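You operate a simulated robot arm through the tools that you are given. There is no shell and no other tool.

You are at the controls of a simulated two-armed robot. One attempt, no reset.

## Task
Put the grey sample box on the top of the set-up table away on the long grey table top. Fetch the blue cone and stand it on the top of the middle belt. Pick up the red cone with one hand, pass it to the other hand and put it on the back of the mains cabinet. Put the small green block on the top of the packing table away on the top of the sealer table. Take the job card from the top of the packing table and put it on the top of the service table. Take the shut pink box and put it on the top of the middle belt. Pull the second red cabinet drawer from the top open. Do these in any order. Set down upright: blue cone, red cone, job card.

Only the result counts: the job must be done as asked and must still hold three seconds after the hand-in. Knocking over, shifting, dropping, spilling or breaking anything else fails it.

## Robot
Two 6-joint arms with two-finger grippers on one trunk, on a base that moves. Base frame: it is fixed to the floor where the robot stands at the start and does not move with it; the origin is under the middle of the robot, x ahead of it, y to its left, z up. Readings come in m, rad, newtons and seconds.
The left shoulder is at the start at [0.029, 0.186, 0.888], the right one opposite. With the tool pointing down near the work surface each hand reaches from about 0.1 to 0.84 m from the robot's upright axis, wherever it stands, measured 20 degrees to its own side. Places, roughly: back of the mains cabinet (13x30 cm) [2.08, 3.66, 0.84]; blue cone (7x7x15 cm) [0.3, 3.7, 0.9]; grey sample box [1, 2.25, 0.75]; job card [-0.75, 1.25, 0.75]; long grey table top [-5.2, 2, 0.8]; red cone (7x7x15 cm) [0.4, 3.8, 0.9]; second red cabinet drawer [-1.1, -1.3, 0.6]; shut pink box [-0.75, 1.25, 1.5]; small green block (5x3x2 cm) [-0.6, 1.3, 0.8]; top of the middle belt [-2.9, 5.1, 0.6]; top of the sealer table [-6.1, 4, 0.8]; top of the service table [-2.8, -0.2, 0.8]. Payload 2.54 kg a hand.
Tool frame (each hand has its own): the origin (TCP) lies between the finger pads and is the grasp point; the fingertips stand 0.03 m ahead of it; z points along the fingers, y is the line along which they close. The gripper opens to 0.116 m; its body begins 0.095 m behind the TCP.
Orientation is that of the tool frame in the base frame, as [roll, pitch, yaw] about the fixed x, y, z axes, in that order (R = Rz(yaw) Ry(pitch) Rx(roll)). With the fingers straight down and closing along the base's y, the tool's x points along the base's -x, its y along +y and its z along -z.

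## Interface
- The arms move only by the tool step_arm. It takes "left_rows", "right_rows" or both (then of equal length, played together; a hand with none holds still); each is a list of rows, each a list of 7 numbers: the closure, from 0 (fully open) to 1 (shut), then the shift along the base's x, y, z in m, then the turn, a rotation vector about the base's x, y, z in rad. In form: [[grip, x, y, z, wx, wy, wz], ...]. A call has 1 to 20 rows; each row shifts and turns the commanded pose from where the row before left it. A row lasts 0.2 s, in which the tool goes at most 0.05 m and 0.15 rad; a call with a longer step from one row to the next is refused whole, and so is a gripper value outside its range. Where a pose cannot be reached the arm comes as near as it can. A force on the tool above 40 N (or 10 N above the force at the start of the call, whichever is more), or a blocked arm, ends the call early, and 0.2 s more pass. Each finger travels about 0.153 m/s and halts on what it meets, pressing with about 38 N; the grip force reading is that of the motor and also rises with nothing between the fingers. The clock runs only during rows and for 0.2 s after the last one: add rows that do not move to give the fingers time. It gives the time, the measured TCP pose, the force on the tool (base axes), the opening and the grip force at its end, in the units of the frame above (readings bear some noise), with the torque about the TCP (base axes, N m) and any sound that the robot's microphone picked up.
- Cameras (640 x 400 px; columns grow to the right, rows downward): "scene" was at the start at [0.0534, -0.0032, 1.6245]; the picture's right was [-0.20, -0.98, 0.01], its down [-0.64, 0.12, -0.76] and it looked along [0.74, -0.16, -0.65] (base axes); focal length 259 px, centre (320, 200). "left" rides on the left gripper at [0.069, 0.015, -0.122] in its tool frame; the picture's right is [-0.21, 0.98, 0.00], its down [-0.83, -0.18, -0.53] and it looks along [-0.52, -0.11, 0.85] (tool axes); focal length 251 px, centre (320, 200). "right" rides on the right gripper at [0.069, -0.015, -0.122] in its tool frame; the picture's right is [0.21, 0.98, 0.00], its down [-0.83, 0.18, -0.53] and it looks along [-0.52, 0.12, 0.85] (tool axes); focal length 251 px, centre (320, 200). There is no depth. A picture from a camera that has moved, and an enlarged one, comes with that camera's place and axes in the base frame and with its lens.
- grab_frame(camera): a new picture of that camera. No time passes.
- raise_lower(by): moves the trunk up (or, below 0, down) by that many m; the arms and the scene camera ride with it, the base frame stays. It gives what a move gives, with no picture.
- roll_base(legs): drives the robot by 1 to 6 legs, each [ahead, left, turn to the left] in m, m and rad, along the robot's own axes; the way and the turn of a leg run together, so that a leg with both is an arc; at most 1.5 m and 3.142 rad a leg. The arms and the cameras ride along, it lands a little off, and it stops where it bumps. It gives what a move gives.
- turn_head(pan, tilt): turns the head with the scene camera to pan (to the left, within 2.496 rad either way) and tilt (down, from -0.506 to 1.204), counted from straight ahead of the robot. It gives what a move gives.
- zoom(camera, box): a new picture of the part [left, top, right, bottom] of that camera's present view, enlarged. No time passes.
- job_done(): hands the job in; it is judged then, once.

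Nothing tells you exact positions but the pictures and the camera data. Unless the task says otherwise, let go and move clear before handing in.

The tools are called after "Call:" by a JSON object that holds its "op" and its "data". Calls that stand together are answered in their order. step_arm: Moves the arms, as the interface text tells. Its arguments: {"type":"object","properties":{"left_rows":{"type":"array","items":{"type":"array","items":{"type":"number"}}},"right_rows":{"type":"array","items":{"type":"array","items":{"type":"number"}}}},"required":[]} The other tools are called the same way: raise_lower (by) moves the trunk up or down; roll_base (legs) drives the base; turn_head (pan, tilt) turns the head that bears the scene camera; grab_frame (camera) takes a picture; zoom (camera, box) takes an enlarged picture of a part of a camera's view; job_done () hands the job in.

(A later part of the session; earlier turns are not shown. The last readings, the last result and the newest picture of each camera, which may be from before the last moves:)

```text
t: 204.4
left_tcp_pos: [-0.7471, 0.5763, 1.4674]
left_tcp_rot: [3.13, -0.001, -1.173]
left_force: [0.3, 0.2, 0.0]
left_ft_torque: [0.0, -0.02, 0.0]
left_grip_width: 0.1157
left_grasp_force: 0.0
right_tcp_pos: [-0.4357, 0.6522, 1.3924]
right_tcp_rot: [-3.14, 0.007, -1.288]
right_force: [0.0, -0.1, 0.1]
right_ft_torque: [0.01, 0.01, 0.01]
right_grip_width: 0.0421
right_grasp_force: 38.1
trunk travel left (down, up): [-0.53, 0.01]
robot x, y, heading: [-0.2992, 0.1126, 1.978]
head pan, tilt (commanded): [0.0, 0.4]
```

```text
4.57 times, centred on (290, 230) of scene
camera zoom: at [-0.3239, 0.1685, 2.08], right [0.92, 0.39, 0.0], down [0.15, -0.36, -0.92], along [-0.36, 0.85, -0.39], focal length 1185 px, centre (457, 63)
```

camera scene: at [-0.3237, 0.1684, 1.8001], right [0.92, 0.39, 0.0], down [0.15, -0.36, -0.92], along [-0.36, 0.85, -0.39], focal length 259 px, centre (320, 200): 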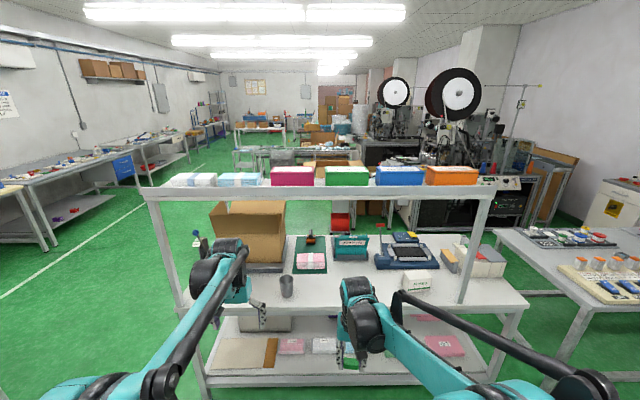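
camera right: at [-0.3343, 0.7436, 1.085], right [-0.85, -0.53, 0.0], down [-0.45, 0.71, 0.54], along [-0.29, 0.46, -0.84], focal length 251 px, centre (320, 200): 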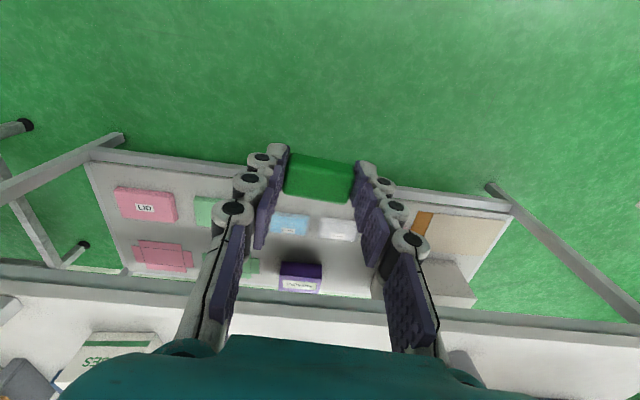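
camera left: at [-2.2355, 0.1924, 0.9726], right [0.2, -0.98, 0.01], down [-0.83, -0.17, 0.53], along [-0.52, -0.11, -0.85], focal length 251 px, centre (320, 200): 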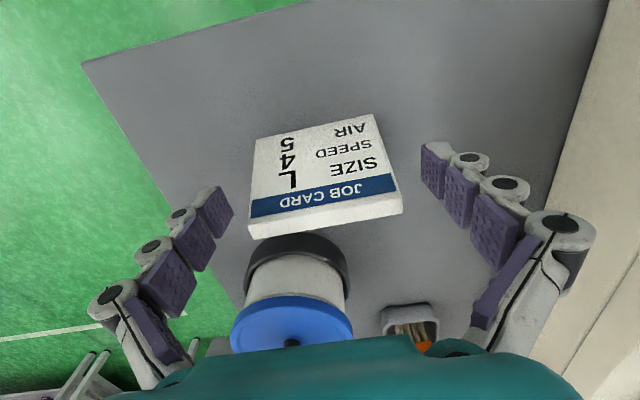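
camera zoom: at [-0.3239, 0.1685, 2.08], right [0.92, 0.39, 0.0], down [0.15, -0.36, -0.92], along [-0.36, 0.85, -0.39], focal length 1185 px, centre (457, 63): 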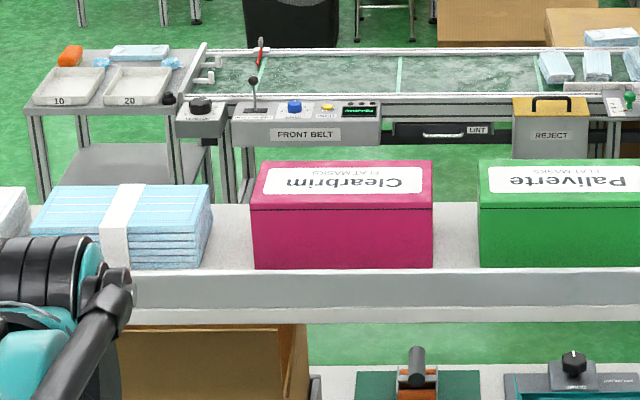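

The pink "Clearbrim" box is shut, about 18×9.5×7 cm, on the shelf at z≈1.44. I'll raise and rotate the left hand a quarter turn so it closes across the box's depth, and tuck the right hand back.

Call:
{"op": "step_arm", "data": {"left_rows": [[0, 0, 0, 0.012, 0, 0, -0.1428], [0, 0, 0, 0.012, 0, 0, -0.1428], [0, 0, 0, 0.012, 0, 0, -0.1428], [0, 0, 0, 0.012, 0, 0, -0.1428], [0, 0, 0, 0.012, 0, 0, -0.1428], [0, 0, 0, 0.012, 0, 0, -0.1428], [0, 0, 0, 0.012, 0, 0, -0.1428], [0, 0, 0, 0.012, 0, 0, -0.1428], [0, 0, 0, 0.012, 0, 0, -0.1428], [0, 0, 0, 0.012, 0, 0, -0.1428], [0, 0, 0, 0.012, 0, 0, -0.1428], [0, 0, 0, 0, 0, 0, 0]], "right_rows": [[0.8, 0.0072, -0.0167, 0.006, 0, 0, 0], [0.8, 0.0072, -0.0167, 0.006, 0, 0, 0], [0.8, 0.0072, -0.0167, 0.006, 0, 0, 0], [0.8, 0.0072, -0.0167, 0.006, 0, 0, 0], [0.8, 0.0072, -0.0167, 0.006, 0, 0, 0], [0.8, 0.0072, -0.0167, 0.006, 0, 0, 0], [0.8, 0.0072, -0.0167, 0.006, 0, 0, 0], [0.8, 0.0072, -0.0167, 0.006, 0, 0, 0], [0.8, 0.0072, -0.0167, 0.006, 0, 0, 0], [0.8, 0.0072, -0.0167, 0.006, 0, 0, 0], [0.8, 0.0072, -0.0167, 0.006, 0, 0, 0], [0.8, 0, 0, 0, 0, 0, 0]]}}

Call:
{"op": "grab_frame", "data": {"camera": "scene"}}

Call:
{"op": "grab_frame", "data": {"camera": "left"}}

```text
t: 207.0
left_tcp_pos: [-0.7485, 0.5743, 1.602]
left_tcp_rot: [3.134, 0.001, -2.745]
left_force: [0.5, 0.7, 0.8]
left_ft_torque: [-0.01, -0.07, 0.01]
left_grip_width: 0.1158
left_grasp_force: 0.0
right_tcp_pos: [-0.3565, 0.4675, 1.4564]
right_tcp_rot: [-3.141, 0.007, -1.288]
right_force: [-0.1, -0.2, -0.6]
right_ft_torque: [-0.02, -0.01, 0.03]
right_grip_width: 0.0424
right_grasp_force: 37.8
trunk travel left (down, up): [-0.53, 0.01]
robot x, y, heading: [-0.2977, 0.1125, 1.971]
head pan, tilt (commanded): [0.0, 0.4]
```

```text
taken
camera scene: at [-0.3244, 0.1694, 2.0801], right [0.92, 0.39, 0.0], down [0.15, -0.36, -0.92], along [-0.36, 0.85, -0.39], focal length 259 px, centre (320, 200)
```

scene: 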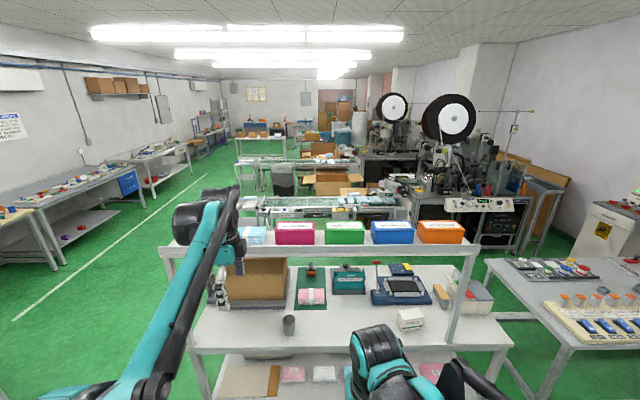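

```text
taken
camera left: at [-0.8153, 0.5626, 1.7252], right [-0.18, 0.98, 0.01], down [0.83, 0.15, 0.53], along [0.52, 0.1, -0.85], focal length 251 px, centre (320, 200)
```

left: 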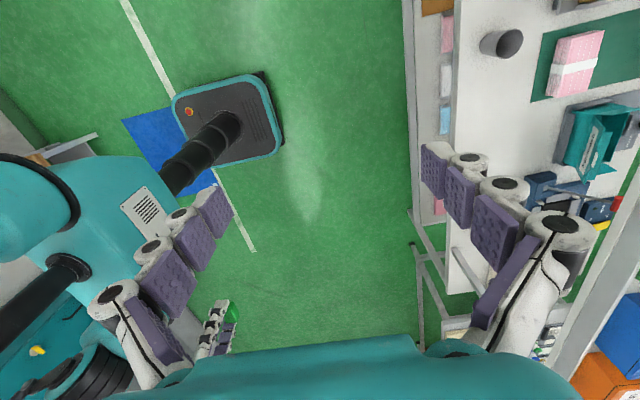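

Driving forward so the left hand comes over the box, hands held above the box tops.

Call:
{"op": "roll_base", "data": {"legs": [[0.46, -0.08, 0.02]]}}

Call:
{"op": "turn_head", "data": {"pan": 0.1, "tilt": 0.85}}

Call:
{"op": "grab_frame", "data": {"camera": "scene"}}

Call:
{"op": "grab_frame", "data": {"camera": "left"}}

```text
t: 209.7
left_tcp_pos: [-0.8672, 1.0062, 1.6033]
left_tcp_rot: [3.133, 0.001, -2.717]
left_force: [0.1, 0.4, -0.1]
left_ft_torque: [0.04, -0.02, 0.04]
left_grip_width: 0.1161
left_grasp_force: 0.1
right_tcp_pos: [-0.4753, 0.9096, 1.4574]
right_tcp_rot: [-3.14, 0.008, -1.263]
right_force: [0.0, -0.2, 0.2]
right_ft_torque: [0.01, 0.01, 0.01]
right_grip_width: 0.0424
right_grasp_force: 37.8
trunk travel left (down, up): [-0.53, 0.01]
robot x, y, heading: [-0.4103, 0.5551, 2.003]
head pan, tilt (commanded): [0.0, 0.4]
```

```text
t: 210.6
left_tcp_pos: [-0.8679, 1.0076, 1.6014]
left_tcp_rot: [3.134, -0.001, -2.716]
left_force: [-0.4, 0.1, 0.3]
left_ft_torque: [-0.03, 0.01, 0.0]
left_grip_width: 0.116
left_grasp_force: 0.1
right_tcp_pos: [-0.4755, 0.9105, 1.4578]
right_tcp_rot: [-3.141, 0.009, -1.262]
right_force: [0.5, 0.0, 0.1]
right_ft_torque: [-0.01, -0.03, 0.0]
right_grip_width: 0.0421
right_grasp_force: 38.2
trunk travel left (down, up): [-0.53, 0.01]
robot x, y, heading: [-0.4107, 0.5542, 2.001]
head pan, tilt (commanded): [0.099, 0.85]
```

```text
taken
camera scene: at [-0.4346, 0.5965, 2.0411], right [0.86, 0.5, 0.0], down [0.38, -0.65, -0.66], along [-0.33, 0.57, -0.75], focal length 259 px, centre (320, 200)
```

scene: 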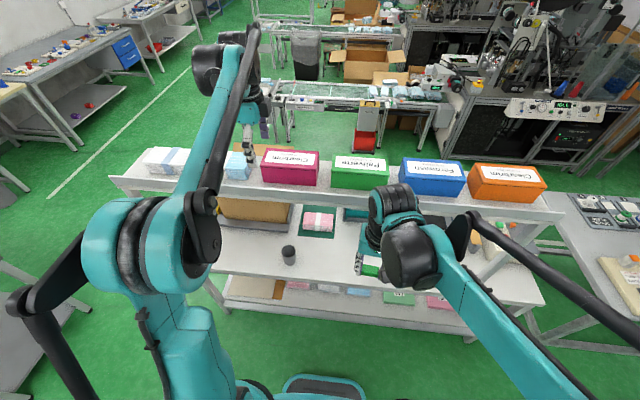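

```text
taken
camera left: at [-0.9348, 0.9932, 1.7255], right [-0.21, 0.98, 0.01], down [0.83, 0.17, 0.53], along [0.52, 0.12, -0.85], focal length 251 px, centre (320, 200)
```

left: 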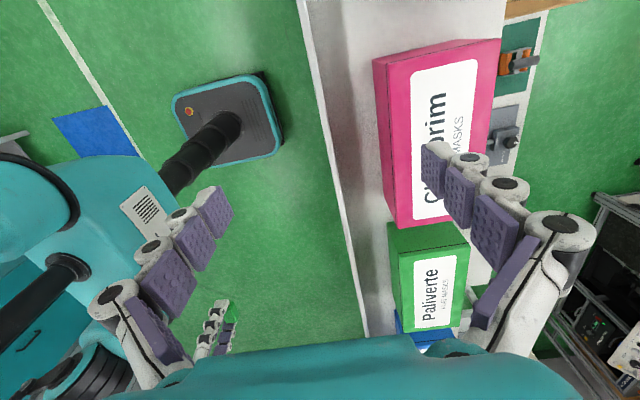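

The box is about 10 cm further ahead of the hand. I'll zoom both cameras for a precise position and height.

Call:
{"op": "zoom", "data": {"camera": "scene", "box": [240, 130, 340, 200]}}

Call:
{"op": "zoom", "data": {"camera": "left", "box": [340, 20, 520, 240]}}

```text
5.71 times, centred on (290, 165) of scene
camera zoom: at [-0.4346, 0.5965, 2.0411], right [0.86, 0.5, 0.0], down [0.38, -0.65, -0.66], along [-0.33, 0.57, -0.75], focal length 1481 px, centre (491, 400)
```

zoom: 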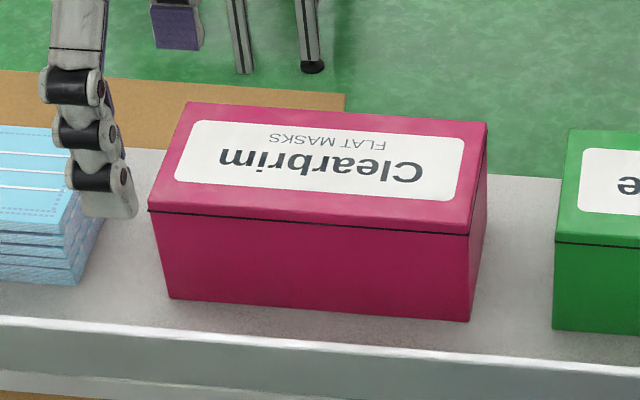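

```text
1.82 times, centred on (430, 130) of left
camera zoom: at [-0.9348, 0.9932, 1.7255], right [-0.21, 0.98, 0.01], down [0.83, 0.17, 0.53], along [0.52, 0.12, -0.85], focal length 457 px, centre (120, 327)
```

zoom: 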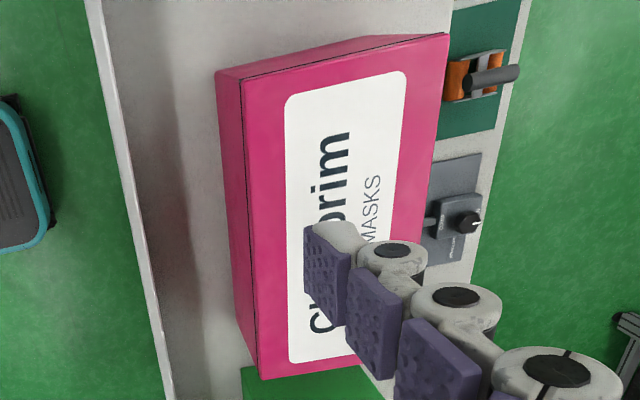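

Triangulated: box centre (-0.866,1.136), top z 1.473, depth 9.3 cm, resting on the shelf at z 1.40. I'll move the left hand over it and check.

Call:
{"op": "step_arm", "data": {"left_rows": [[0, 0.0008, 0.043, 0, 0, 0, -0.015], [0, 0.0008, 0.043, 0, 0, 0, 0], [0, 0.0008, 0.042, 0, 0, 0, 0], [0, 0, 0, -0.04, 0, 0, 0], [0, 0, 0, 0, 0, 0, 0]]}}

Call:
{"op": "grab_frame", "data": {"camera": "left"}}

Call:
{"op": "zoom", "data": {"camera": "scene", "box": [220, 90, 360, 200]}}

```text
t: 211.8
left_tcp_pos: [-0.8654, 1.1261, 1.5621]
left_tcp_rot: [3.132, 0.001, -2.731]
left_force: [0.8, 1.0, 0.5]
left_ft_torque: [-0.04, 0.02, 0.0]
left_grip_width: 0.116
left_grasp_force: 0.0
left hand out of reach, approached as far as the arm can: row 3
right_tcp_pos: [-0.4752, 0.9122, 1.4562]
right_tcp_rot: [-3.142, 0.009, -1.262]
right_force: [0.2, -0.1, -0.2]
right_ft_torque: [-0.05, -0.03, 0.01]
right_grip_width: 0.042
right_grasp_force: 38.6
trunk travel left (down, up): [-0.53, 0.01]
robot x, y, heading: [-0.4085, 0.5568, 1.999]
head pan, tilt (commanded): [0.099, 0.85]
```

```text
taken
camera left: at [-0.9324, 1.1116, 1.6853], right [-0.19, 0.98, 0.01], down [0.83, 0.16, 0.53], along [0.52, 0.11, -0.85], focal length 251 px, centre (320, 200)
```

left: 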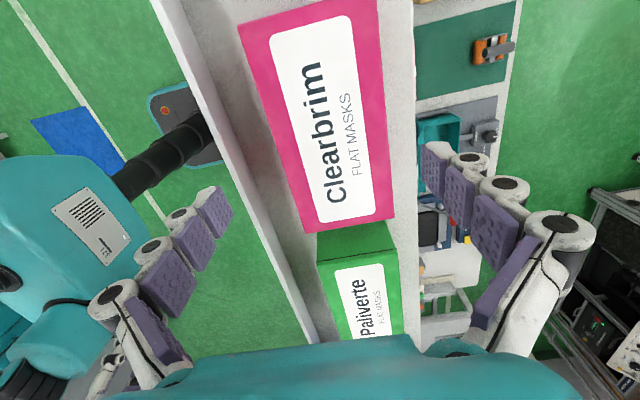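

```text
3.64 times, centred on (290, 145) of scene
camera zoom: at [-0.4346, 0.5975, 2.041], right [0.86, 0.5, 0.0], down [0.38, -0.65, -0.66], along [-0.33, 0.57, -0.75], focal length 943 px, centre (429, 400)
```

zoom: 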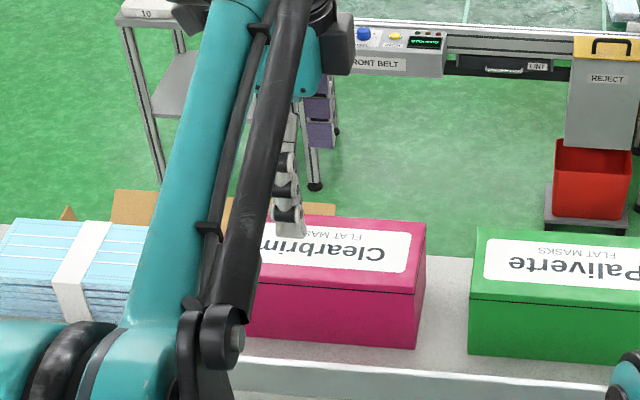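

The hand is at its reach limit, so I'll raise it slightly out of the way and nudge the base 7 cm forward, then realign.

Call:
{"op": "roll_base", "data": {"legs": [[0.07, 0, 0]]}}

Call:
{"op": "grab_frame", "data": {"camera": "left"}}

```text
t: 212.8
left_tcp_pos: [-0.8914, 1.1842, 1.566]
left_tcp_rot: [3.131, 0.001, -2.734]
left_force: [0.5, 0.0, -0.3]
left_ft_torque: [0.05, 0.06, 0.0]
left_grip_width: 0.116
left_grasp_force: 0.0
right_tcp_pos: [-0.501, 0.9699, 1.4582]
right_tcp_rot: [-3.141, 0.011, -1.263]
right_force: [-0.3, -0.3, 0.0]
right_ft_torque: [0.02, 0.06, 0.01]
right_grip_width: 0.0421
right_grasp_force: 37.4
trunk travel left (down, up): [-0.53, 0.01]
robot x, y, heading: [-0.4349, 0.622, 2.0]
head pan, tilt (commanded): [0.099, 0.85]
```

```text
taken
camera left: at [-0.9588, 1.1692, 1.6889], right [-0.19, 0.98, 0.01], down [0.83, 0.16, 0.53], along [0.52, 0.11, -0.85], focal length 251 px, centre (320, 200)
```

left: 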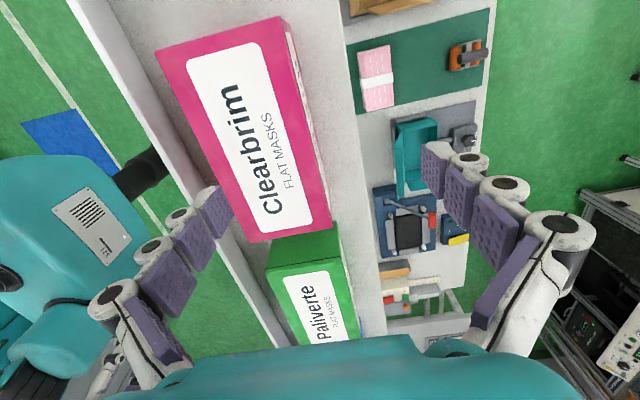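

Now the hand is 5.7 cm past the box centre; I'll bring it back with the arm and verify.

Call:
{"op": "step_arm", "data": {"left_rows": [[0, 0.0122, -0.0254, 0, 0, 0, 0], [0, 0.0122, -0.0254, 0, 0, 0, 0], [0, 0, 0, -0.03, 0, 0, 0], [0, 0, 0, 0, 0, 0, 0]]}}

Call:
{"op": "grab_frame", "data": {"camera": "left"}}

```text
t: 213.8
left_tcp_pos: [-0.8697, 1.1391, 1.5326]
left_tcp_rot: [3.132, -0.001, -2.733]
left_force: [0.2, -0.6, 0.2]
left_ft_torque: [0.01, 0.01, -0.03]
left_grip_width: 0.116
left_grasp_force: 0.1
right_tcp_pos: [-0.503, 0.9734, 1.4571]
right_tcp_rot: [-3.14, 0.008, -1.262]
right_force: [0.4, 0.0, 0.2]
right_ft_torque: [0.07, 0.01, 0.02]
right_grip_width: 0.042
right_grasp_force: 38.3
trunk travel left (down, up): [-0.53, 0.01]
robot x, y, heading: [-0.439, 0.6211, 2.001]
head pan, tilt (commanded): [0.099, 0.85]
```

```text
taken
camera left: at [-0.9365, 1.1243, 1.6551], right [-0.19, 0.98, 0.01], down [0.83, 0.16, 0.53], along [0.52, 0.11, -0.85], focal length 251 px, centre (320, 200)
```

left: 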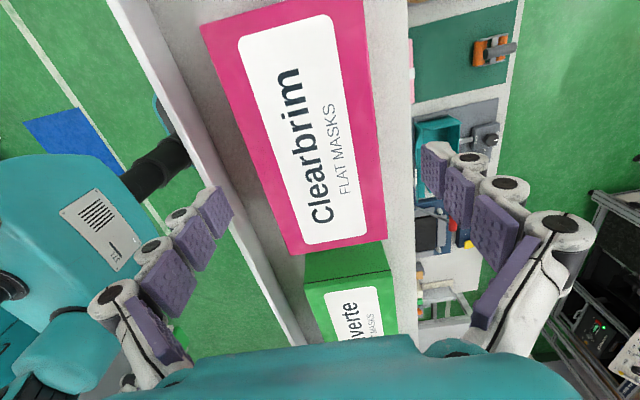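

Within 4 mm of centre and parallel. One small trim, then descend straddling the box; I'll watch the force.

Call:
{"op": "step_arm", "data": {"left_rows": [[0, 0.0017, -0.004, -0.02, 0, 0, 0.005], [0, 0, 0, 0, 0, 0, 0]]}}

Call:
{"op": "zoom", "data": {"camera": "left", "box": [160, 60, 480, 260]}}

```text
t: 214.4
left_tcp_pos: [-0.8661, 1.1355, 1.5123]
left_tcp_rot: [3.134, 0.0, -2.726]
left_force: [-0.2, -0.5, -1.3]
left_ft_torque: [0.05, 0.0, -0.01]
left_grip_width: 0.1159
left_grasp_force: 0.0
right_tcp_pos: [-0.5046, 0.9731, 1.4573]
right_tcp_rot: [-3.141, 0.008, -1.261]
right_force: [0.4, -0.5, -0.3]
right_ft_torque: [0.02, 0.03, 0.01]
right_grip_width: 0.0422
right_grasp_force: 37.6
trunk travel left (down, up): [-0.53, 0.01]
robot x, y, heading: [-0.4375, 0.6211, 2.0]
head pan, tilt (commanded): [0.099, 0.85]
```

```text
2.00 times, centred on (320, 160) of left
camera zoom: at [-0.9341, 1.1211, 1.6353], right [-0.2, 0.98, 0.01], down [0.83, 0.16, 0.53], along [0.52, 0.11, -0.85], focal length 503 px, centre (320, 280)
```

zoom: 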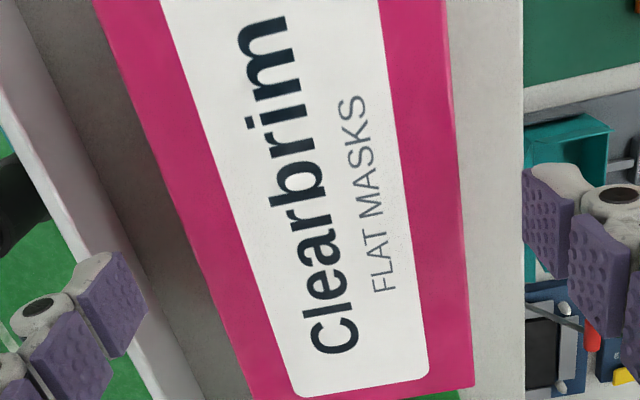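

Centred within a millimetre. Descending.

Call:
{"op": "step_arm", "data": {"left_rows": [[0, 0, 0, -0.025, 0, 0, 0], [0, 0, 0, -0.025, 0, 0, 0], [0, 0, 0, -0.023, 0, 0, 0], [0, 0, 0, 0, 0, 0, 0]]}}

Call:
{"op": "grab_frame", "data": {"camera": "left"}}

```text
t: 215.4
left_tcp_pos: [-0.8693, 1.1339, 1.4387]
left_tcp_rot: [3.134, 0.0, -2.729]
left_force: [-0.5, -0.6, 0.5]
left_ft_torque: [0.01, 0.04, -0.02]
left_grip_width: 0.1162
left_grasp_force: 0.2
right_tcp_pos: [-0.505, 0.9745, 1.4566]
right_tcp_rot: [-3.14, 0.006, -1.261]
right_force: [0.2, -0.1, 0.2]
right_ft_torque: [-0.01, -0.02, 0.01]
right_grip_width: 0.0422
right_grasp_force: 37.9
trunk travel left (down, up): [-0.53, 0.01]
robot x, y, heading: [-0.4405, 0.6217, 2.002]
head pan, tilt (commanded): [0.099, 0.85]
```

```text
taken
camera left: at [-0.9359, 1.119, 1.5618], right [-0.2, 0.98, 0.01], down [0.83, 0.16, 0.53], along [0.52, 0.11, -0.85], focal length 251 px, centre (320, 200)
```

left: 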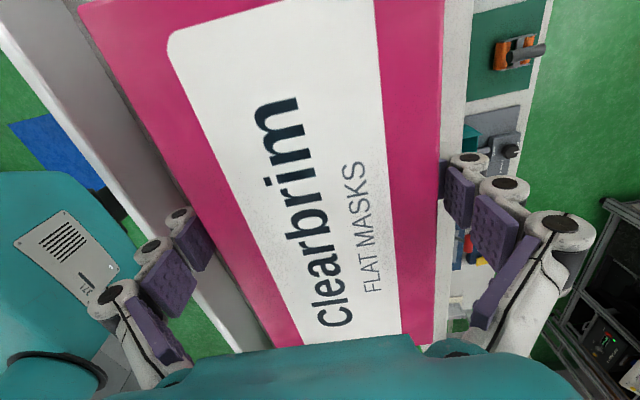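

The fingers straddle the box with no contact. Closing.

Call:
{"op": "step_arm", "data": {"left_rows": [[0.2, 0, 0, 0, 0, 0, 0], [0.5, 0, 0, 0, 0, 0, 0], [0.6, 0, 0, 0, 0, 0, 0], [0.6, 0, 0, 0, 0, 0, 0]]}}

Call:
{"op": "step_arm", "data": {"left_rows": [[0.6, 0, 0, 0.01, 0, 0, 0], [0.6, 0, 0, 0.02, 0, 0, 0], [0.6, 0, 0, 0.03, 0, 0, 0], [0.6, 0, 0, 0.03, 0, 0, 0], [0.6, 0, 0, 0.03, 0, 0, 0], [0.6, 0, 0, 0, 0, 0, 0]]}}

Call:
{"op": "grab_frame", "data": {"camera": "left"}}

Call:
{"op": "grab_frame", "data": {"camera": "scene"}}

```text
t: 216.4
left_tcp_pos: [-0.8678, 1.1324, 1.4392]
left_tcp_rot: [3.132, 0.0, -2.727]
left_force: [-2.1, 2.0, 9.1]
left_ft_torque: [-0.14, -0.09, -0.03]
left_grip_width: 0.0932
left_grasp_force: 38.2
right_tcp_pos: [-0.5045, 0.9736, 1.4581]
right_tcp_rot: [-3.139, 0.008, -1.261]
right_force: [-0.1, 0.2, -0.8]
right_ft_torque: [-0.01, 0.03, -0.04]
right_grip_width: 0.0421
right_grasp_force: 38.4
trunk travel left (down, up): [-0.53, 0.01]
robot x, y, heading: [-0.4389, 0.6185, 1.999]
head pan, tilt (commanded): [0.099, 0.85]
```

```text
t: 217.8
left_tcp_pos: [-0.8677, 1.1328, 1.5596]
left_tcp_rot: [3.135, 0.0, -2.728]
left_force: [-0.7, 0.6, -2.2]
left_ft_torque: [-0.01, 0.01, 0.01]
left_grip_width: 0.0933
left_grasp_force: 38.1
right_tcp_pos: [-0.5058, 0.975, 1.4563]
right_tcp_rot: [-3.141, 0.007, -1.261]
right_force: [-1.0, -0.4, -0.2]
right_ft_torque: [-0.04, -0.01, 0.02]
right_grip_width: 0.0423
right_grasp_force: 38.4
trunk travel left (down, up): [-0.53, 0.01]
robot x, y, heading: [-0.4374, 0.6184, 1.997]
head pan, tilt (commanded): [0.099, 0.85]
```

```text
taken
camera left: at [-0.9356, 1.1191, 1.6826], right [-0.2, 0.98, 0.01], down [0.83, 0.16, 0.53], along [0.52, 0.11, -0.85], focal length 251 px, centre (320, 200)
```

left: 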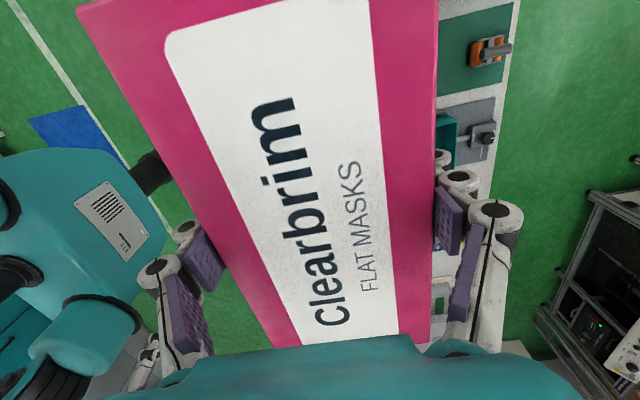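

```text
taken
camera scene: at [-0.4643, 0.6607, 2.041], right [0.86, 0.5, 0.0], down [0.38, -0.65, -0.66], along [-0.33, 0.57, -0.75], focal length 259 px, centre (320, 200)
```

scene: 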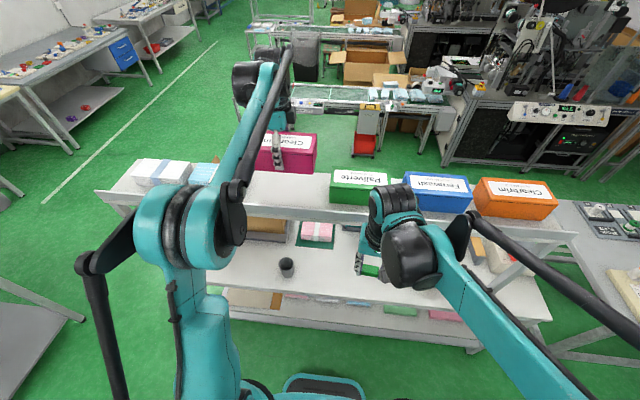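

The pink box is lifted and secure. I'll back away from the shelf, then lower the trunk for travel.

Call:
{"op": "roll_base", "data": {"legs": [[-0.5, 0, 0]]}}

Call:
{"op": "raise_lower", "data": {"by": -0.33}}

Call:
{"op": "turn_head", "data": {"pan": 0, "tilt": 0.5}}

Call:
{"op": "grab_frame", "data": {"camera": "scene"}}

```text
t: 220.8
left_tcp_pos: [-0.6594, 0.678, 1.5583]
left_tcp_rot: [3.135, 0.0, -2.726]
left_force: [0.2, -0.5, -1.9]
left_ft_torque: [0.01, 0.01, -0.03]
left_grip_width: 0.0931
left_grasp_force: 38.0
right_tcp_pos: [-0.2963, 0.5186, 1.4571]
right_tcp_rot: [-3.14, 0.007, -1.26]
right_force: [-0.8, -0.2, -0.1]
right_ft_torque: [0.02, 0.02, -0.01]
right_grip_width: 0.0421
right_grasp_force: 38.0
trunk travel left (down, up): [-0.53, 0.01]
robot x, y, heading: [-0.2276, 0.1635, 1.999]
head pan, tilt (commanded): [0.099, 0.85]
```

```text
t: 224.1
left_tcp_pos: [-0.6596, 0.6768, 1.2287]
left_tcp_rot: [3.135, -0.001, -2.726]
left_force: [-0.6, -0.3, -1.8]
left_ft_torque: [0.0, 0.01, -0.02]
left_grip_width: 0.0933
left_grasp_force: 37.6
right_tcp_pos: [-0.295, 0.5171, 1.1273]
right_tcp_rot: [-3.138, 0.008, -1.26]
right_force: [0.5, 0.3, -0.6]
right_ft_torque: [0.02, 0.02, 0.01]
right_grip_width: 0.0422
right_grasp_force: 37.3
trunk travel left (down, up): [-0.2, 0.34]
robot x, y, heading: [-0.2317, 0.1663, 1.996]
head pan, tilt (commanded): [0.099, 0.85]
```

```text
t: 224.9
left_tcp_pos: [-0.6587, 0.6751, 1.2291]
left_tcp_rot: [3.134, 0.0, -2.726]
left_force: [0.4, -0.5, -2.3]
left_ft_torque: [0.0, 0.0, -0.01]
left_grip_width: 0.0931
left_grasp_force: 37.6
right_tcp_pos: [-0.2954, 0.5169, 1.1278]
right_tcp_rot: [-3.139, 0.008, -1.26]
right_force: [-0.3, -0.4, 0.1]
right_ft_torque: [-0.03, -0.03, 0.01]
right_grip_width: 0.0422
right_grasp_force: 38.1
trunk travel left (down, up): [-0.2, 0.34]
robot x, y, heading: [-0.2305, 0.1651, 1.999]
head pan, tilt (commanded): [0.0, 0.499]
```

```text
taken
camera scene: at [-0.2532, 0.2188, 1.7409], right [0.91, 0.42, 0.0], down [0.2, -0.44, -0.88], along [-0.37, 0.8, -0.48], focal length 259 px, centre (320, 200)
```

scene: 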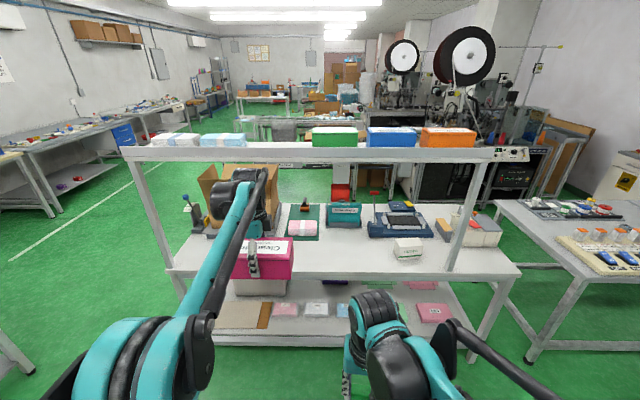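

Driving left along the aisle and forward through the gap, with the loads held high.

Call:
{"op": "roll_base", "data": {"legs": [[0, 1.28, -0.008], [1.5, 0, 0], [0, 0.9, 0]]}}

Call:
{"op": "turn_head", "data": {"pan": 0, "tilt": 0.35}}

Call:
{"op": "grab_frame", "data": {"camera": "scene"}}

Call:
{"op": "turn_head", "data": {"pan": -0.8, "tilt": 0.35}}

Call:
{"op": "grab_frame", "data": {"camera": "scene"}}

Call:
{"op": "turn_head", "data": {"pan": 0.7, "tilt": 0.35}}

Call:
{"op": "grab_frame", "data": {"camera": "scene"}}

```text
t: 242.7
left_tcp_pos: [-3.2368, 1.1901, 1.2288]
left_tcp_rot: [3.135, 0.0, -2.751]
left_force: [0.9, -0.1, -1.6]
left_ft_torque: [0.01, 0.02, 0.0]
left_grip_width: 0.0933
left_grasp_force: 38.3
right_tcp_pos: [-2.8783, 1.0227, 1.1275]
right_tcp_rot: [-3.139, 0.007, -1.288]
right_force: [-0.5, -0.3, -0.8]
right_ft_torque: [0.01, -0.01, -0.03]
right_grip_width: 0.0419
right_grasp_force: 38.1
trunk travel left (down, up): [-0.2, 0.34]
robot x, y, heading: [-2.8182, 0.6686, 1.97]
head pan, tilt (commanded): [0.0, 0.499]
```

```text
t: 243.4
left_tcp_pos: [-3.2365, 1.189, 1.2302]
left_tcp_rot: [3.134, -0.002, -2.75]
left_force: [-0.1, -0.1, -2.2]
left_ft_torque: [0.01, 0.01, -0.01]
left_grip_width: 0.0932
left_grasp_force: 37.9
right_tcp_pos: [-2.8775, 1.0223, 1.1271]
right_tcp_rot: [-3.139, 0.006, -1.286]
right_force: [0.3, -0.2, -0.4]
right_ft_torque: [0.0, -0.02, 0.03]
right_grip_width: 0.0423
right_grasp_force: 37.7
trunk travel left (down, up): [-0.2, 0.34]
robot x, y, heading: [-2.8197, 0.6685, 1.979]
head pan, tilt (commanded): [0.0, 0.351]
```

```text
taken
camera scene: at [-2.843, 0.7246, 1.7546], right [0.92, 0.39, 0.0], down [0.14, -0.32, -0.94], along [-0.37, 0.86, -0.34], focal length 259 px, centre (320, 200)
```

scene: 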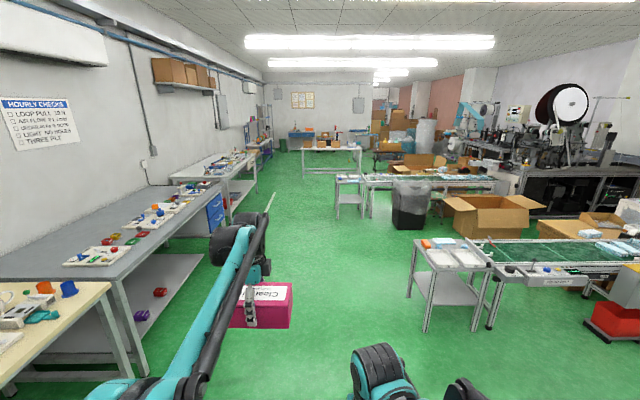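

```text
t: 244.6
left_tcp_pos: [-3.2372, 1.1903, 1.2291]
left_tcp_rot: [3.134, 0.0, -2.751]
left_force: [0.0, -0.3, -1.9]
left_ft_torque: [0.04, 0.01, 0.0]
left_grip_width: 0.0931
left_grasp_force: 38.2
right_tcp_pos: [-2.8774, 1.0221, 1.1267]
right_tcp_rot: [-3.139, 0.006, -1.287]
right_force: [-0.1, -0.6, 0.2]
right_ft_torque: [0.01, 0.01, 0.0]
right_grip_width: 0.0423
right_grasp_force: 37.9
trunk travel left (down, up): [-0.2, 0.34]
robot x, y, heading: [-2.8183, 0.6679, 1.975]
head pan, tilt (commanded): [-0.799, 0.351]
```

```text
taken
camera scene: at [-2.7708, 0.725, 1.7547], right [0.92, -0.38, 0.0], down [-0.13, -0.32, -0.94], along [0.36, 0.87, -0.34], focal length 259 px, centre (320, 200)
```

scene: 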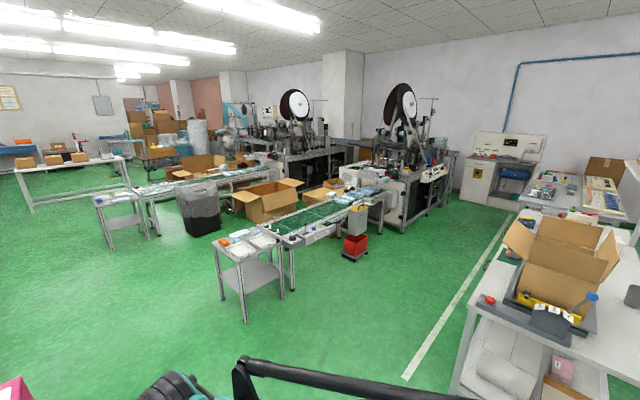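

```text
t: 246.2
left_tcp_pos: [-3.2371, 1.1899, 1.2292]
left_tcp_rot: [3.135, 0.0, -2.75]
left_force: [0.7, 0.4, -2.8]
left_ft_torque: [0.01, -0.05, -0.02]
left_grip_width: 0.093
left_grasp_force: 38.2
right_tcp_pos: [-2.8784, 1.0223, 1.1269]
right_tcp_rot: [-3.141, 0.008, -1.288]
right_force: [-0.1, -0.1, -0.3]
right_ft_torque: [0.03, -0.02, 0.0]
right_grip_width: 0.0422
right_grasp_force: 38.3
trunk travel left (down, up): [-0.2, 0.34]
robot x, y, heading: [-2.821, 0.6697, 1.975]
head pan, tilt (commanded): [0.7, 0.351]
```

```text
taken
camera scene: at [-2.8896, 0.6809, 1.7547], right [0.45, 0.89, 0.0], down [0.31, -0.15, -0.94], along [-0.84, 0.42, -0.34], focal length 259 px, centre (320, 200)
```

scene: 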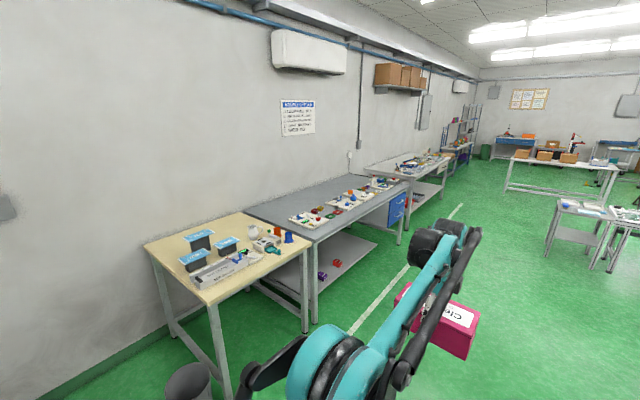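

I'm in the open floor; the middle belt is about 4 m ahead-right behind a grey bin, and the long grey and sealer tables run along the left wall. I'll zoom in on the middle belt.

Call:
{"op": "turn_head", "data": {"pan": -0.2, "tilt": 0.35}}

Call:
{"op": "zoom", "data": {"camera": "scene", "box": [240, 140, 460, 270]}}

Call:
{"op": "turn_head", "data": {"pan": 0.5, "tilt": 0.35}}

Call:
{"op": "zoom", "data": {"camera": "scene", "box": [150, 110, 470, 310]}}

```text
t: 247.3
left_tcp_pos: [-3.2366, 1.1896, 1.2294]
left_tcp_rot: [3.134, -0.001, -2.751]
left_force: [-0.2, 0.2, -2.4]
left_ft_torque: [0.02, 0.01, -0.01]
left_grip_width: 0.0933
left_grasp_force: 37.9
right_tcp_pos: [-2.8777, 1.0219, 1.1261]
right_tcp_rot: [-3.14, 0.008, -1.286]
right_force: [-0.3, 0.3, -0.4]
right_ft_torque: [0.01, 0.01, 0.05]
right_grip_width: 0.0424
right_grasp_force: 38.0
trunk travel left (down, up): [-0.2, 0.34]
robot x, y, heading: [-2.8173, 0.6678, 1.974]
head pan, tilt (commanded): [-0.201, 0.351]
```

```text
2.91 times, centred on (350, 205) of scene
camera zoom: at [-2.8254, 0.7301, 1.7547], right [0.98, 0.2, 0.0], down [0.07, -0.34, -0.94], along [-0.19, 0.92, -0.34], focal length 754 px, centre (233, 186)
```

zoom: 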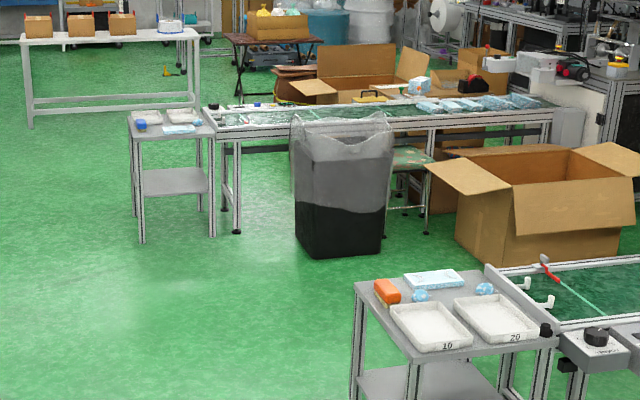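

```text
t: 248.4
left_tcp_pos: [-3.2357, 1.1897, 1.2295]
left_tcp_rot: [3.135, -0.001, -2.751]
left_force: [-0.9, 0.2, -1.2]
left_ft_torque: [0.03, 0.03, 0.0]
left_grip_width: 0.0931
left_grasp_force: 37.8
right_tcp_pos: [-2.8777, 1.0228, 1.1274]
right_tcp_rot: [-3.141, 0.007, -1.286]
right_force: [-0.3, -0.9, 0.5]
right_ft_torque: [0.01, 0.02, 0.0]
right_grip_width: 0.0423
right_grasp_force: 37.9
trunk travel left (down, up): [-0.2, 0.34]
robot x, y, heading: [-2.8183, 0.6683, 1.976]
head pan, tilt (commanded): [0.499, 0.351]
```

```text
2.00 times, centred on (310, 210) of scene
camera zoom: at [-2.8796, 0.6966, 1.7547], right [0.62, 0.79, 0.0], down [0.27, -0.21, -0.94], along [-0.74, 0.58, -0.34], focal length 518 px, centre (340, 180)
```

zoom: 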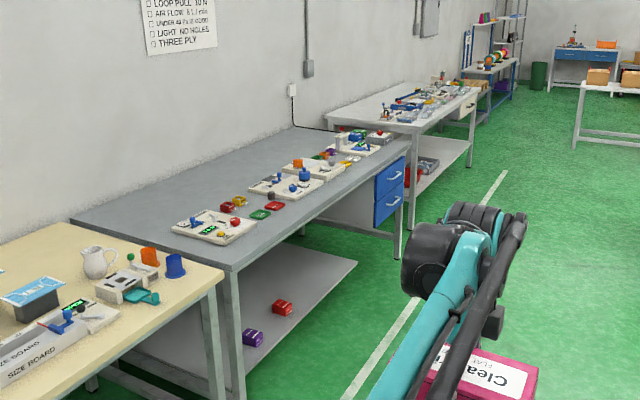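

The middle belt is reachable at its left end, between the small tray table and the grey bin. I'll drive forward and then sidestep toward it.

Call:
{"op": "roll_base", "data": {"legs": [[1.5, 0, 0.015], [1.4, 0, 0], [0, -0.65, 0]]}}

Call:
{"op": "turn_head", "data": {"pan": -0.2, "tilt": 0.6}}

Call:
{"op": "grab_frame", "data": {"camera": "scene"}}

```text
t: 265.9
left_tcp_pos: [-3.7107, 4.1585, 1.2282]
left_tcp_rot: [3.134, 0.0, -2.799]
left_force: [-0.3, 1.8, -2.2]
left_ft_torque: [0.0, 0.04, 0.0]
left_grip_width: 0.0932
left_grasp_force: 37.1
right_tcp_pos: [-3.3596, 3.9737, 1.1273]
right_tcp_rot: [-3.14, 0.01, -1.334]
right_force: [-0.2, -0.2, 0.0]
right_ft_torque: [0.0, 0.0, 0.03]
right_grip_width: 0.0422
right_grasp_force: 37.8
trunk travel left (down, up): [-0.2, 0.34]
robot x, y, heading: [-3.3202, 3.6197, 1.93]
head pan, tilt (commanded): [0.499, 0.351]
```

```text
t: 267.0
left_tcp_pos: [-3.7111, 4.1586, 1.2294]
left_tcp_rot: [3.135, 0.0, -2.8]
left_force: [-0.3, 0.3, -2.7]
left_ft_torque: [0.01, 0.01, 0.0]
left_grip_width: 0.093
left_grasp_force: 38.0
right_tcp_pos: [-3.3594, 3.9742, 1.1272]
right_tcp_rot: [-3.14, 0.007, -1.334]
right_force: [-0.7, 0.0, -0.1]
right_ft_torque: [0.03, 0.0, -0.02]
right_grip_width: 0.042
right_grasp_force: 38.1
trunk travel left (down, up): [-0.2, 0.34]
robot x, y, heading: [-3.3195, 3.6195, 1.932]
head pan, tilt (commanded): [-0.201, 0.6]
```

```text
taken
camera scene: at [-3.3214, 3.6744, 1.7319], right [0.99, 0.16, 0.0], down [0.09, -0.56, -0.83], along [-0.13, 0.81, -0.56], focal length 259 px, centre (320, 200)
```

scene: 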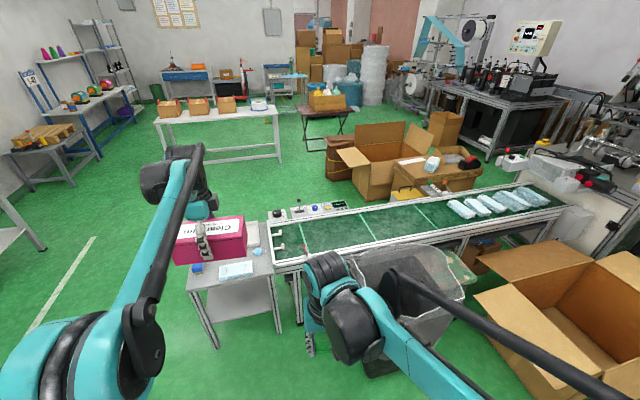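

The belt's left stretch is clear, with packets only on its right part and controls on the far side. I'll move closer and turn right so the left hand faces the belt's free end.

Call:
{"op": "roll_base", "data": {"legs": [[0.43, 0.05, 0], [0, 0, -0.55]]}}

Call:
{"op": "turn_head", "data": {"pan": 0.1, "tilt": 0.9}}

Call:
{"op": "grab_frame", "data": {"camera": "scene"}}

Call:
{"op": "grab_frame", "data": {"camera": "left"}}

```text
t: 271.1
left_tcp_pos: [-3.5598, 4.655, 1.2286]
left_tcp_rot: [3.136, 0.0, 2.93]
left_force: [-0.5, 0.4, -0.8]
left_ft_torque: [0.01, -0.02, 0.02]
left_grip_width: 0.0932
left_grasp_force: 38.1
right_tcp_pos: [-3.359, 4.3131, 1.127]
right_tcp_rot: [-3.141, 0.007, -1.888]
right_force: [-0.4, -0.2, 0.3]
right_ft_torque: [0.02, 0.03, 0.0]
right_grip_width: 0.0422
right_grasp_force: 38.0
trunk travel left (down, up): [-0.2, 0.34]
robot x, y, heading: [-3.5136, 3.9889, 1.378]
head pan, tilt (commanded): [-0.201, 0.6]
```

```text
t: 271.9
left_tcp_pos: [-3.5609, 4.6539, 1.2296]
left_tcp_rot: [3.135, -0.001, 2.928]
left_force: [0.2, -0.1, -2.1]
left_ft_torque: [0.02, 0.0, 0.01]
left_grip_width: 0.0933
left_grasp_force: 37.6
right_tcp_pos: [-3.3596, 4.3134, 1.1273]
right_tcp_rot: [-3.14, 0.006, -1.888]
right_force: [-1.4, 0.6, -0.1]
right_ft_torque: [-0.02, -0.02, -0.01]
right_grip_width: 0.0423
right_grasp_force: 37.8
trunk travel left (down, up): [-0.2, 0.34]
robot x, y, heading: [-3.5135, 3.9889, 1.37]
head pan, tilt (commanded): [0.099, 0.901]
```

```text
taken
camera scene: at [-3.5098, 4.0329, 1.7072], right [1.0, -0.1, 0.0], down [-0.08, -0.78, -0.62], along [0.06, 0.62, -0.78], focal length 259 px, centre (320, 200)
```

scene: 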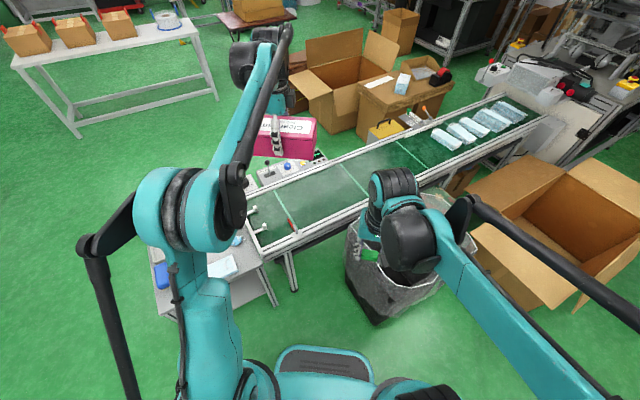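

```text
taken
camera left: at [-3.6235, 4.6837, 1.3525], right [0.42, 0.91, 0.01], down [0.77, -0.36, 0.53], along [0.49, -0.22, -0.85], focal length 251 px, centre (320, 200)
```

left: 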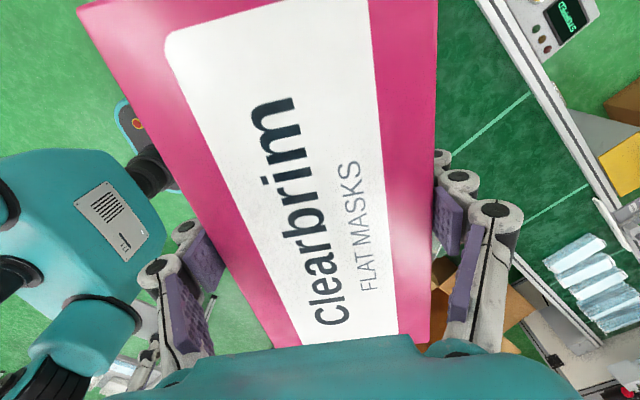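

I'm at the belt's free left end. I'll zoom to see the belt's edges and surface before lowering.

Call:
{"op": "zoom", "data": {"camera": "scene", "box": [220, 130, 420, 280]}}

Call:
{"op": "step_arm", "data": {"left_rows": [[0.6, 0, 0, 0, 0, 0, 0.126], [0.6, 0, 0, 0, 0, 0, 0.126], [0.6, 0, 0, 0, 0, 0, 0.126], [0.6, 0, 0, 0, 0, 0, 0.126], [0.6, 0, 0, 0, 0, 0, 0.126], [0.6, 0, 0, 0, 0, 0, 0]]}}

Call:
{"op": "grab_frame", "data": {"camera": "left"}}

```text
2.67 times, centred on (320, 205) of scene
camera zoom: at [-3.5098, 4.0329, 1.7072], right [1.0, -0.1, 0.0], down [-0.08, -0.78, -0.62], along [0.06, 0.62, -0.78], focal length 691 px, centre (320, 187)
```

zoom: 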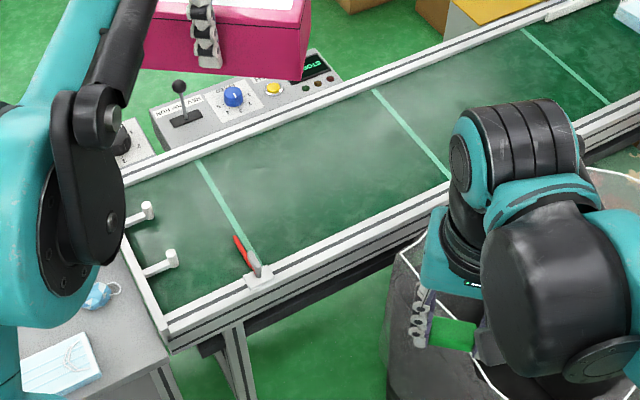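

```text
t: 273.3
left_tcp_pos: [-3.5595, 4.6545, 1.2293]
left_tcp_rot: [3.134, 0.001, -2.721]
left_force: [-0.5, 0.3, -2.6]
left_ft_torque: [0.0, -0.01, -0.01]
left_grip_width: 0.0932
left_grasp_force: 38.5
right_tcp_pos: [-3.3583, 4.3137, 1.1266]
right_tcp_rot: [-3.14, 0.007, -1.888]
right_force: [-0.4, 0.1, -0.5]
right_ft_torque: [0.0, -0.01, -0.03]
right_grip_width: 0.0422
right_grasp_force: 38.5
trunk travel left (down, up): [-0.2, 0.34]
robot x, y, heading: [-3.5133, 3.989, 1.376]
head pan, tilt (commanded): [0.099, 0.901]
```

```text
taken
camera left: at [-3.6271, 4.6394, 1.3518], right [-0.2, 0.98, 0.01], down [0.83, 0.17, 0.53], along [0.52, 0.11, -0.85], focal length 251 px, centre (320, 200)
```

left: 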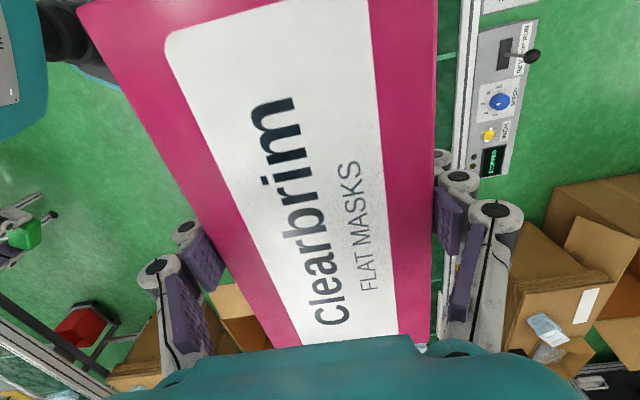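

The belt is a green surface between low rails; I'll place the box just past the first divider line. I'll edge 10 cm forward, lower the trunk, and move the box over that spot.

Call:
{"op": "roll_base", "data": {"legs": [[0.1, 0, 0]]}}

Call:
{"op": "raise_lower", "data": {"by": -0.1}}

Call:
{"op": "grab_frame", "data": {"camera": "scene"}}

```text
t: 274.5
left_tcp_pos: [-3.5411, 4.7499, 1.2278]
left_tcp_rot: [3.136, -0.002, -2.723]
left_force: [0.0, 0.2, -3.3]
left_ft_torque: [-0.01, 0.03, 0.01]
left_grip_width: 0.0932
left_grasp_force: 37.9
right_tcp_pos: [-3.3408, 4.4093, 1.1265]
right_tcp_rot: [-3.139, 0.007, -1.887]
right_force: [0.1, 0.5, -0.2]
right_ft_torque: [-0.06, 0.01, 0.01]
right_grip_width: 0.0424
right_grasp_force: 37.8
trunk travel left (down, up): [-0.2, 0.34]
robot x, y, heading: [-3.4962, 4.0827, 1.371]
head pan, tilt (commanded): [0.099, 0.901]
```

```text
t: 275.8
left_tcp_pos: [-3.5408, 4.7475, 1.1292]
left_tcp_rot: [3.134, 0.0, -2.724]
left_force: [0.2, 0.9, -1.8]
left_ft_torque: [0.0, 0.01, 0.02]
left_grip_width: 0.0931
left_grasp_force: 38.1
right_tcp_pos: [-3.3418, 4.408, 1.0276]
right_tcp_rot: [-3.14, 0.007, -1.888]
right_force: [-0.4, 0.4, -0.9]
right_ft_torque: [-0.02, 0.02, 0.0]
right_grip_width: 0.042
right_grasp_force: 38.0
trunk travel left (down, up): [-0.1, 0.44]
robot x, y, heading: [-3.4975, 4.0846, 1.374]
head pan, tilt (commanded): [0.099, 0.901]
```

```text
taken
camera scene: at [-3.4908, 4.1281, 1.6073], right [1.0, -0.1, 0.0], down [-0.08, -0.78, -0.62], along [0.06, 0.62, -0.78], focal length 259 px, centre (320, 200)
```

scene: 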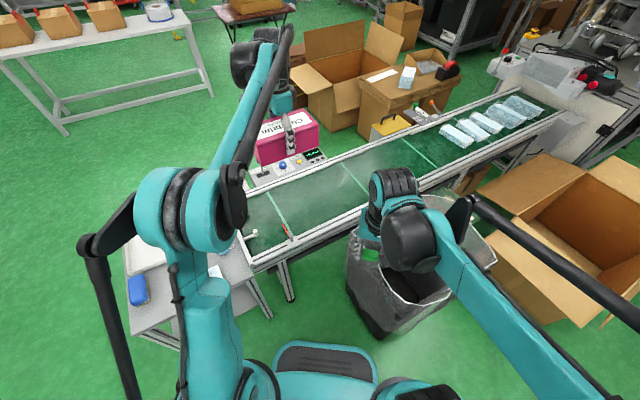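

I'll zoom again from this new viewpoint to pin down the belt's height by parallax.

Call:
{"op": "zoom", "data": {"camera": "scene", "box": [220, 130, 420, 280]}}

```text
2.67 times, centred on (320, 205) of scene
camera zoom: at [-3.4908, 4.1281, 1.6073], right [1.0, -0.1, 0.0], down [-0.08, -0.78, -0.62], along [0.06, 0.62, -0.78], focal length 691 px, centre (320, 187)
```

zoom: 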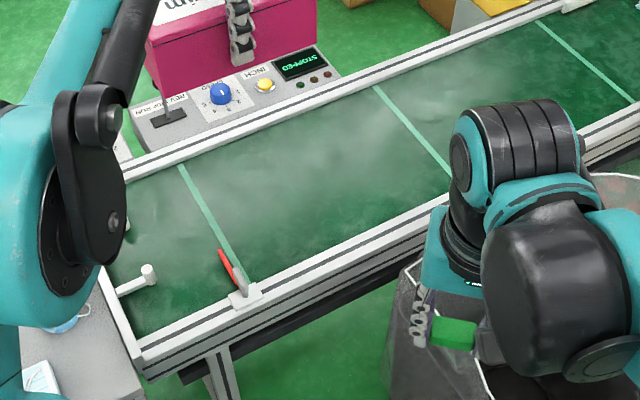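

Height is best found by contact. I'll move the box over the target spot and come down partway, then look.

Call:
{"op": "step_arm", "data": {"left_rows": [[0.6, 0.0162, 0.0294, -0.02, 0, 0, 0], [0.6, 0.0162, 0.0294, -0.02, 0, 0, 0], [0.6, 0.0162, 0.0294, -0.02, 0, 0, 0], [0.6, 0.0162, 0.0294, -0.02, 0, 0, 0], [0.6, 0, 0, -0.045, 0, 0, 0], [0.6, 0, 0, -0.045, 0, 0, 0], [0.6, 0, 0, -0.045, 0, 0, 0], [0.6, 0, 0, 0, 0, 0, 0]]}}

Call:
{"op": "grab_frame", "data": {"camera": "left"}}

Call:
{"op": "zoom", "data": {"camera": "scene", "box": [220, 130, 420, 280]}}

```text
t: 277.6
left_tcp_pos: [-3.4809, 4.8591, 0.9073]
left_tcp_rot: [3.134, -0.001, -2.724]
left_force: [0.8, -0.3, -2.8]
left_ft_torque: [-0.01, 0.02, 0.02]
left_grip_width: 0.093
left_grasp_force: 38.0
left hand out of reach, approached as far as the arm can: row 4
right_tcp_pos: [-3.3415, 4.4085, 1.0268]
right_tcp_rot: [-3.141, 0.008, -1.889]
right_force: [-0.2, 0.7, -0.6]
right_ft_torque: [0.03, 0.02, 0.04]
right_grip_width: 0.042
right_grasp_force: 37.6
trunk travel left (down, up): [-0.1, 0.44]
robot x, y, heading: [-3.4918, 4.086, 1.373]
head pan, tilt (commanded): [0.099, 0.901]
```

```text
taken
camera left: at [-3.5481, 4.8431, 1.0313], right [-0.2, 0.98, 0.01], down [0.83, 0.17, 0.53], along [0.52, 0.11, -0.85], focal length 251 px, centre (320, 200)
```

left: 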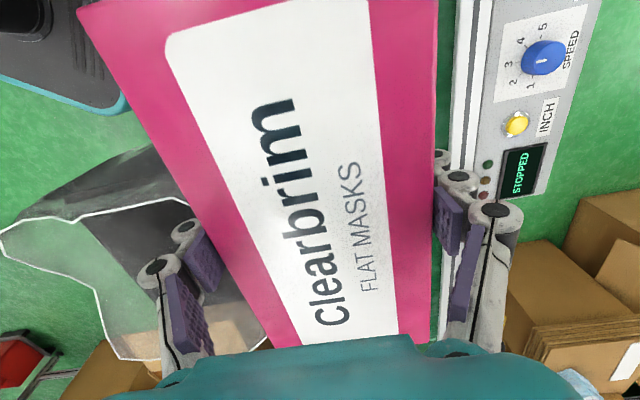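

```text
2.67 times, centred on (320, 205) of scene
camera zoom: at [-3.4908, 4.128, 1.6072], right [1.0, -0.1, 0.0], down [-0.08, -0.78, -0.62], along [0.06, 0.62, -0.78], focal length 691 px, centre (320, 187)
```

zoom: 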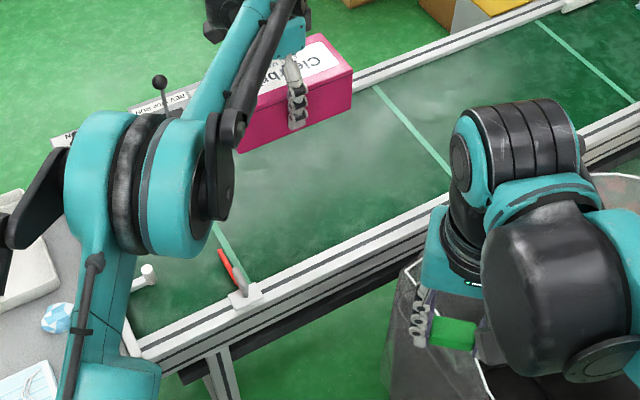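

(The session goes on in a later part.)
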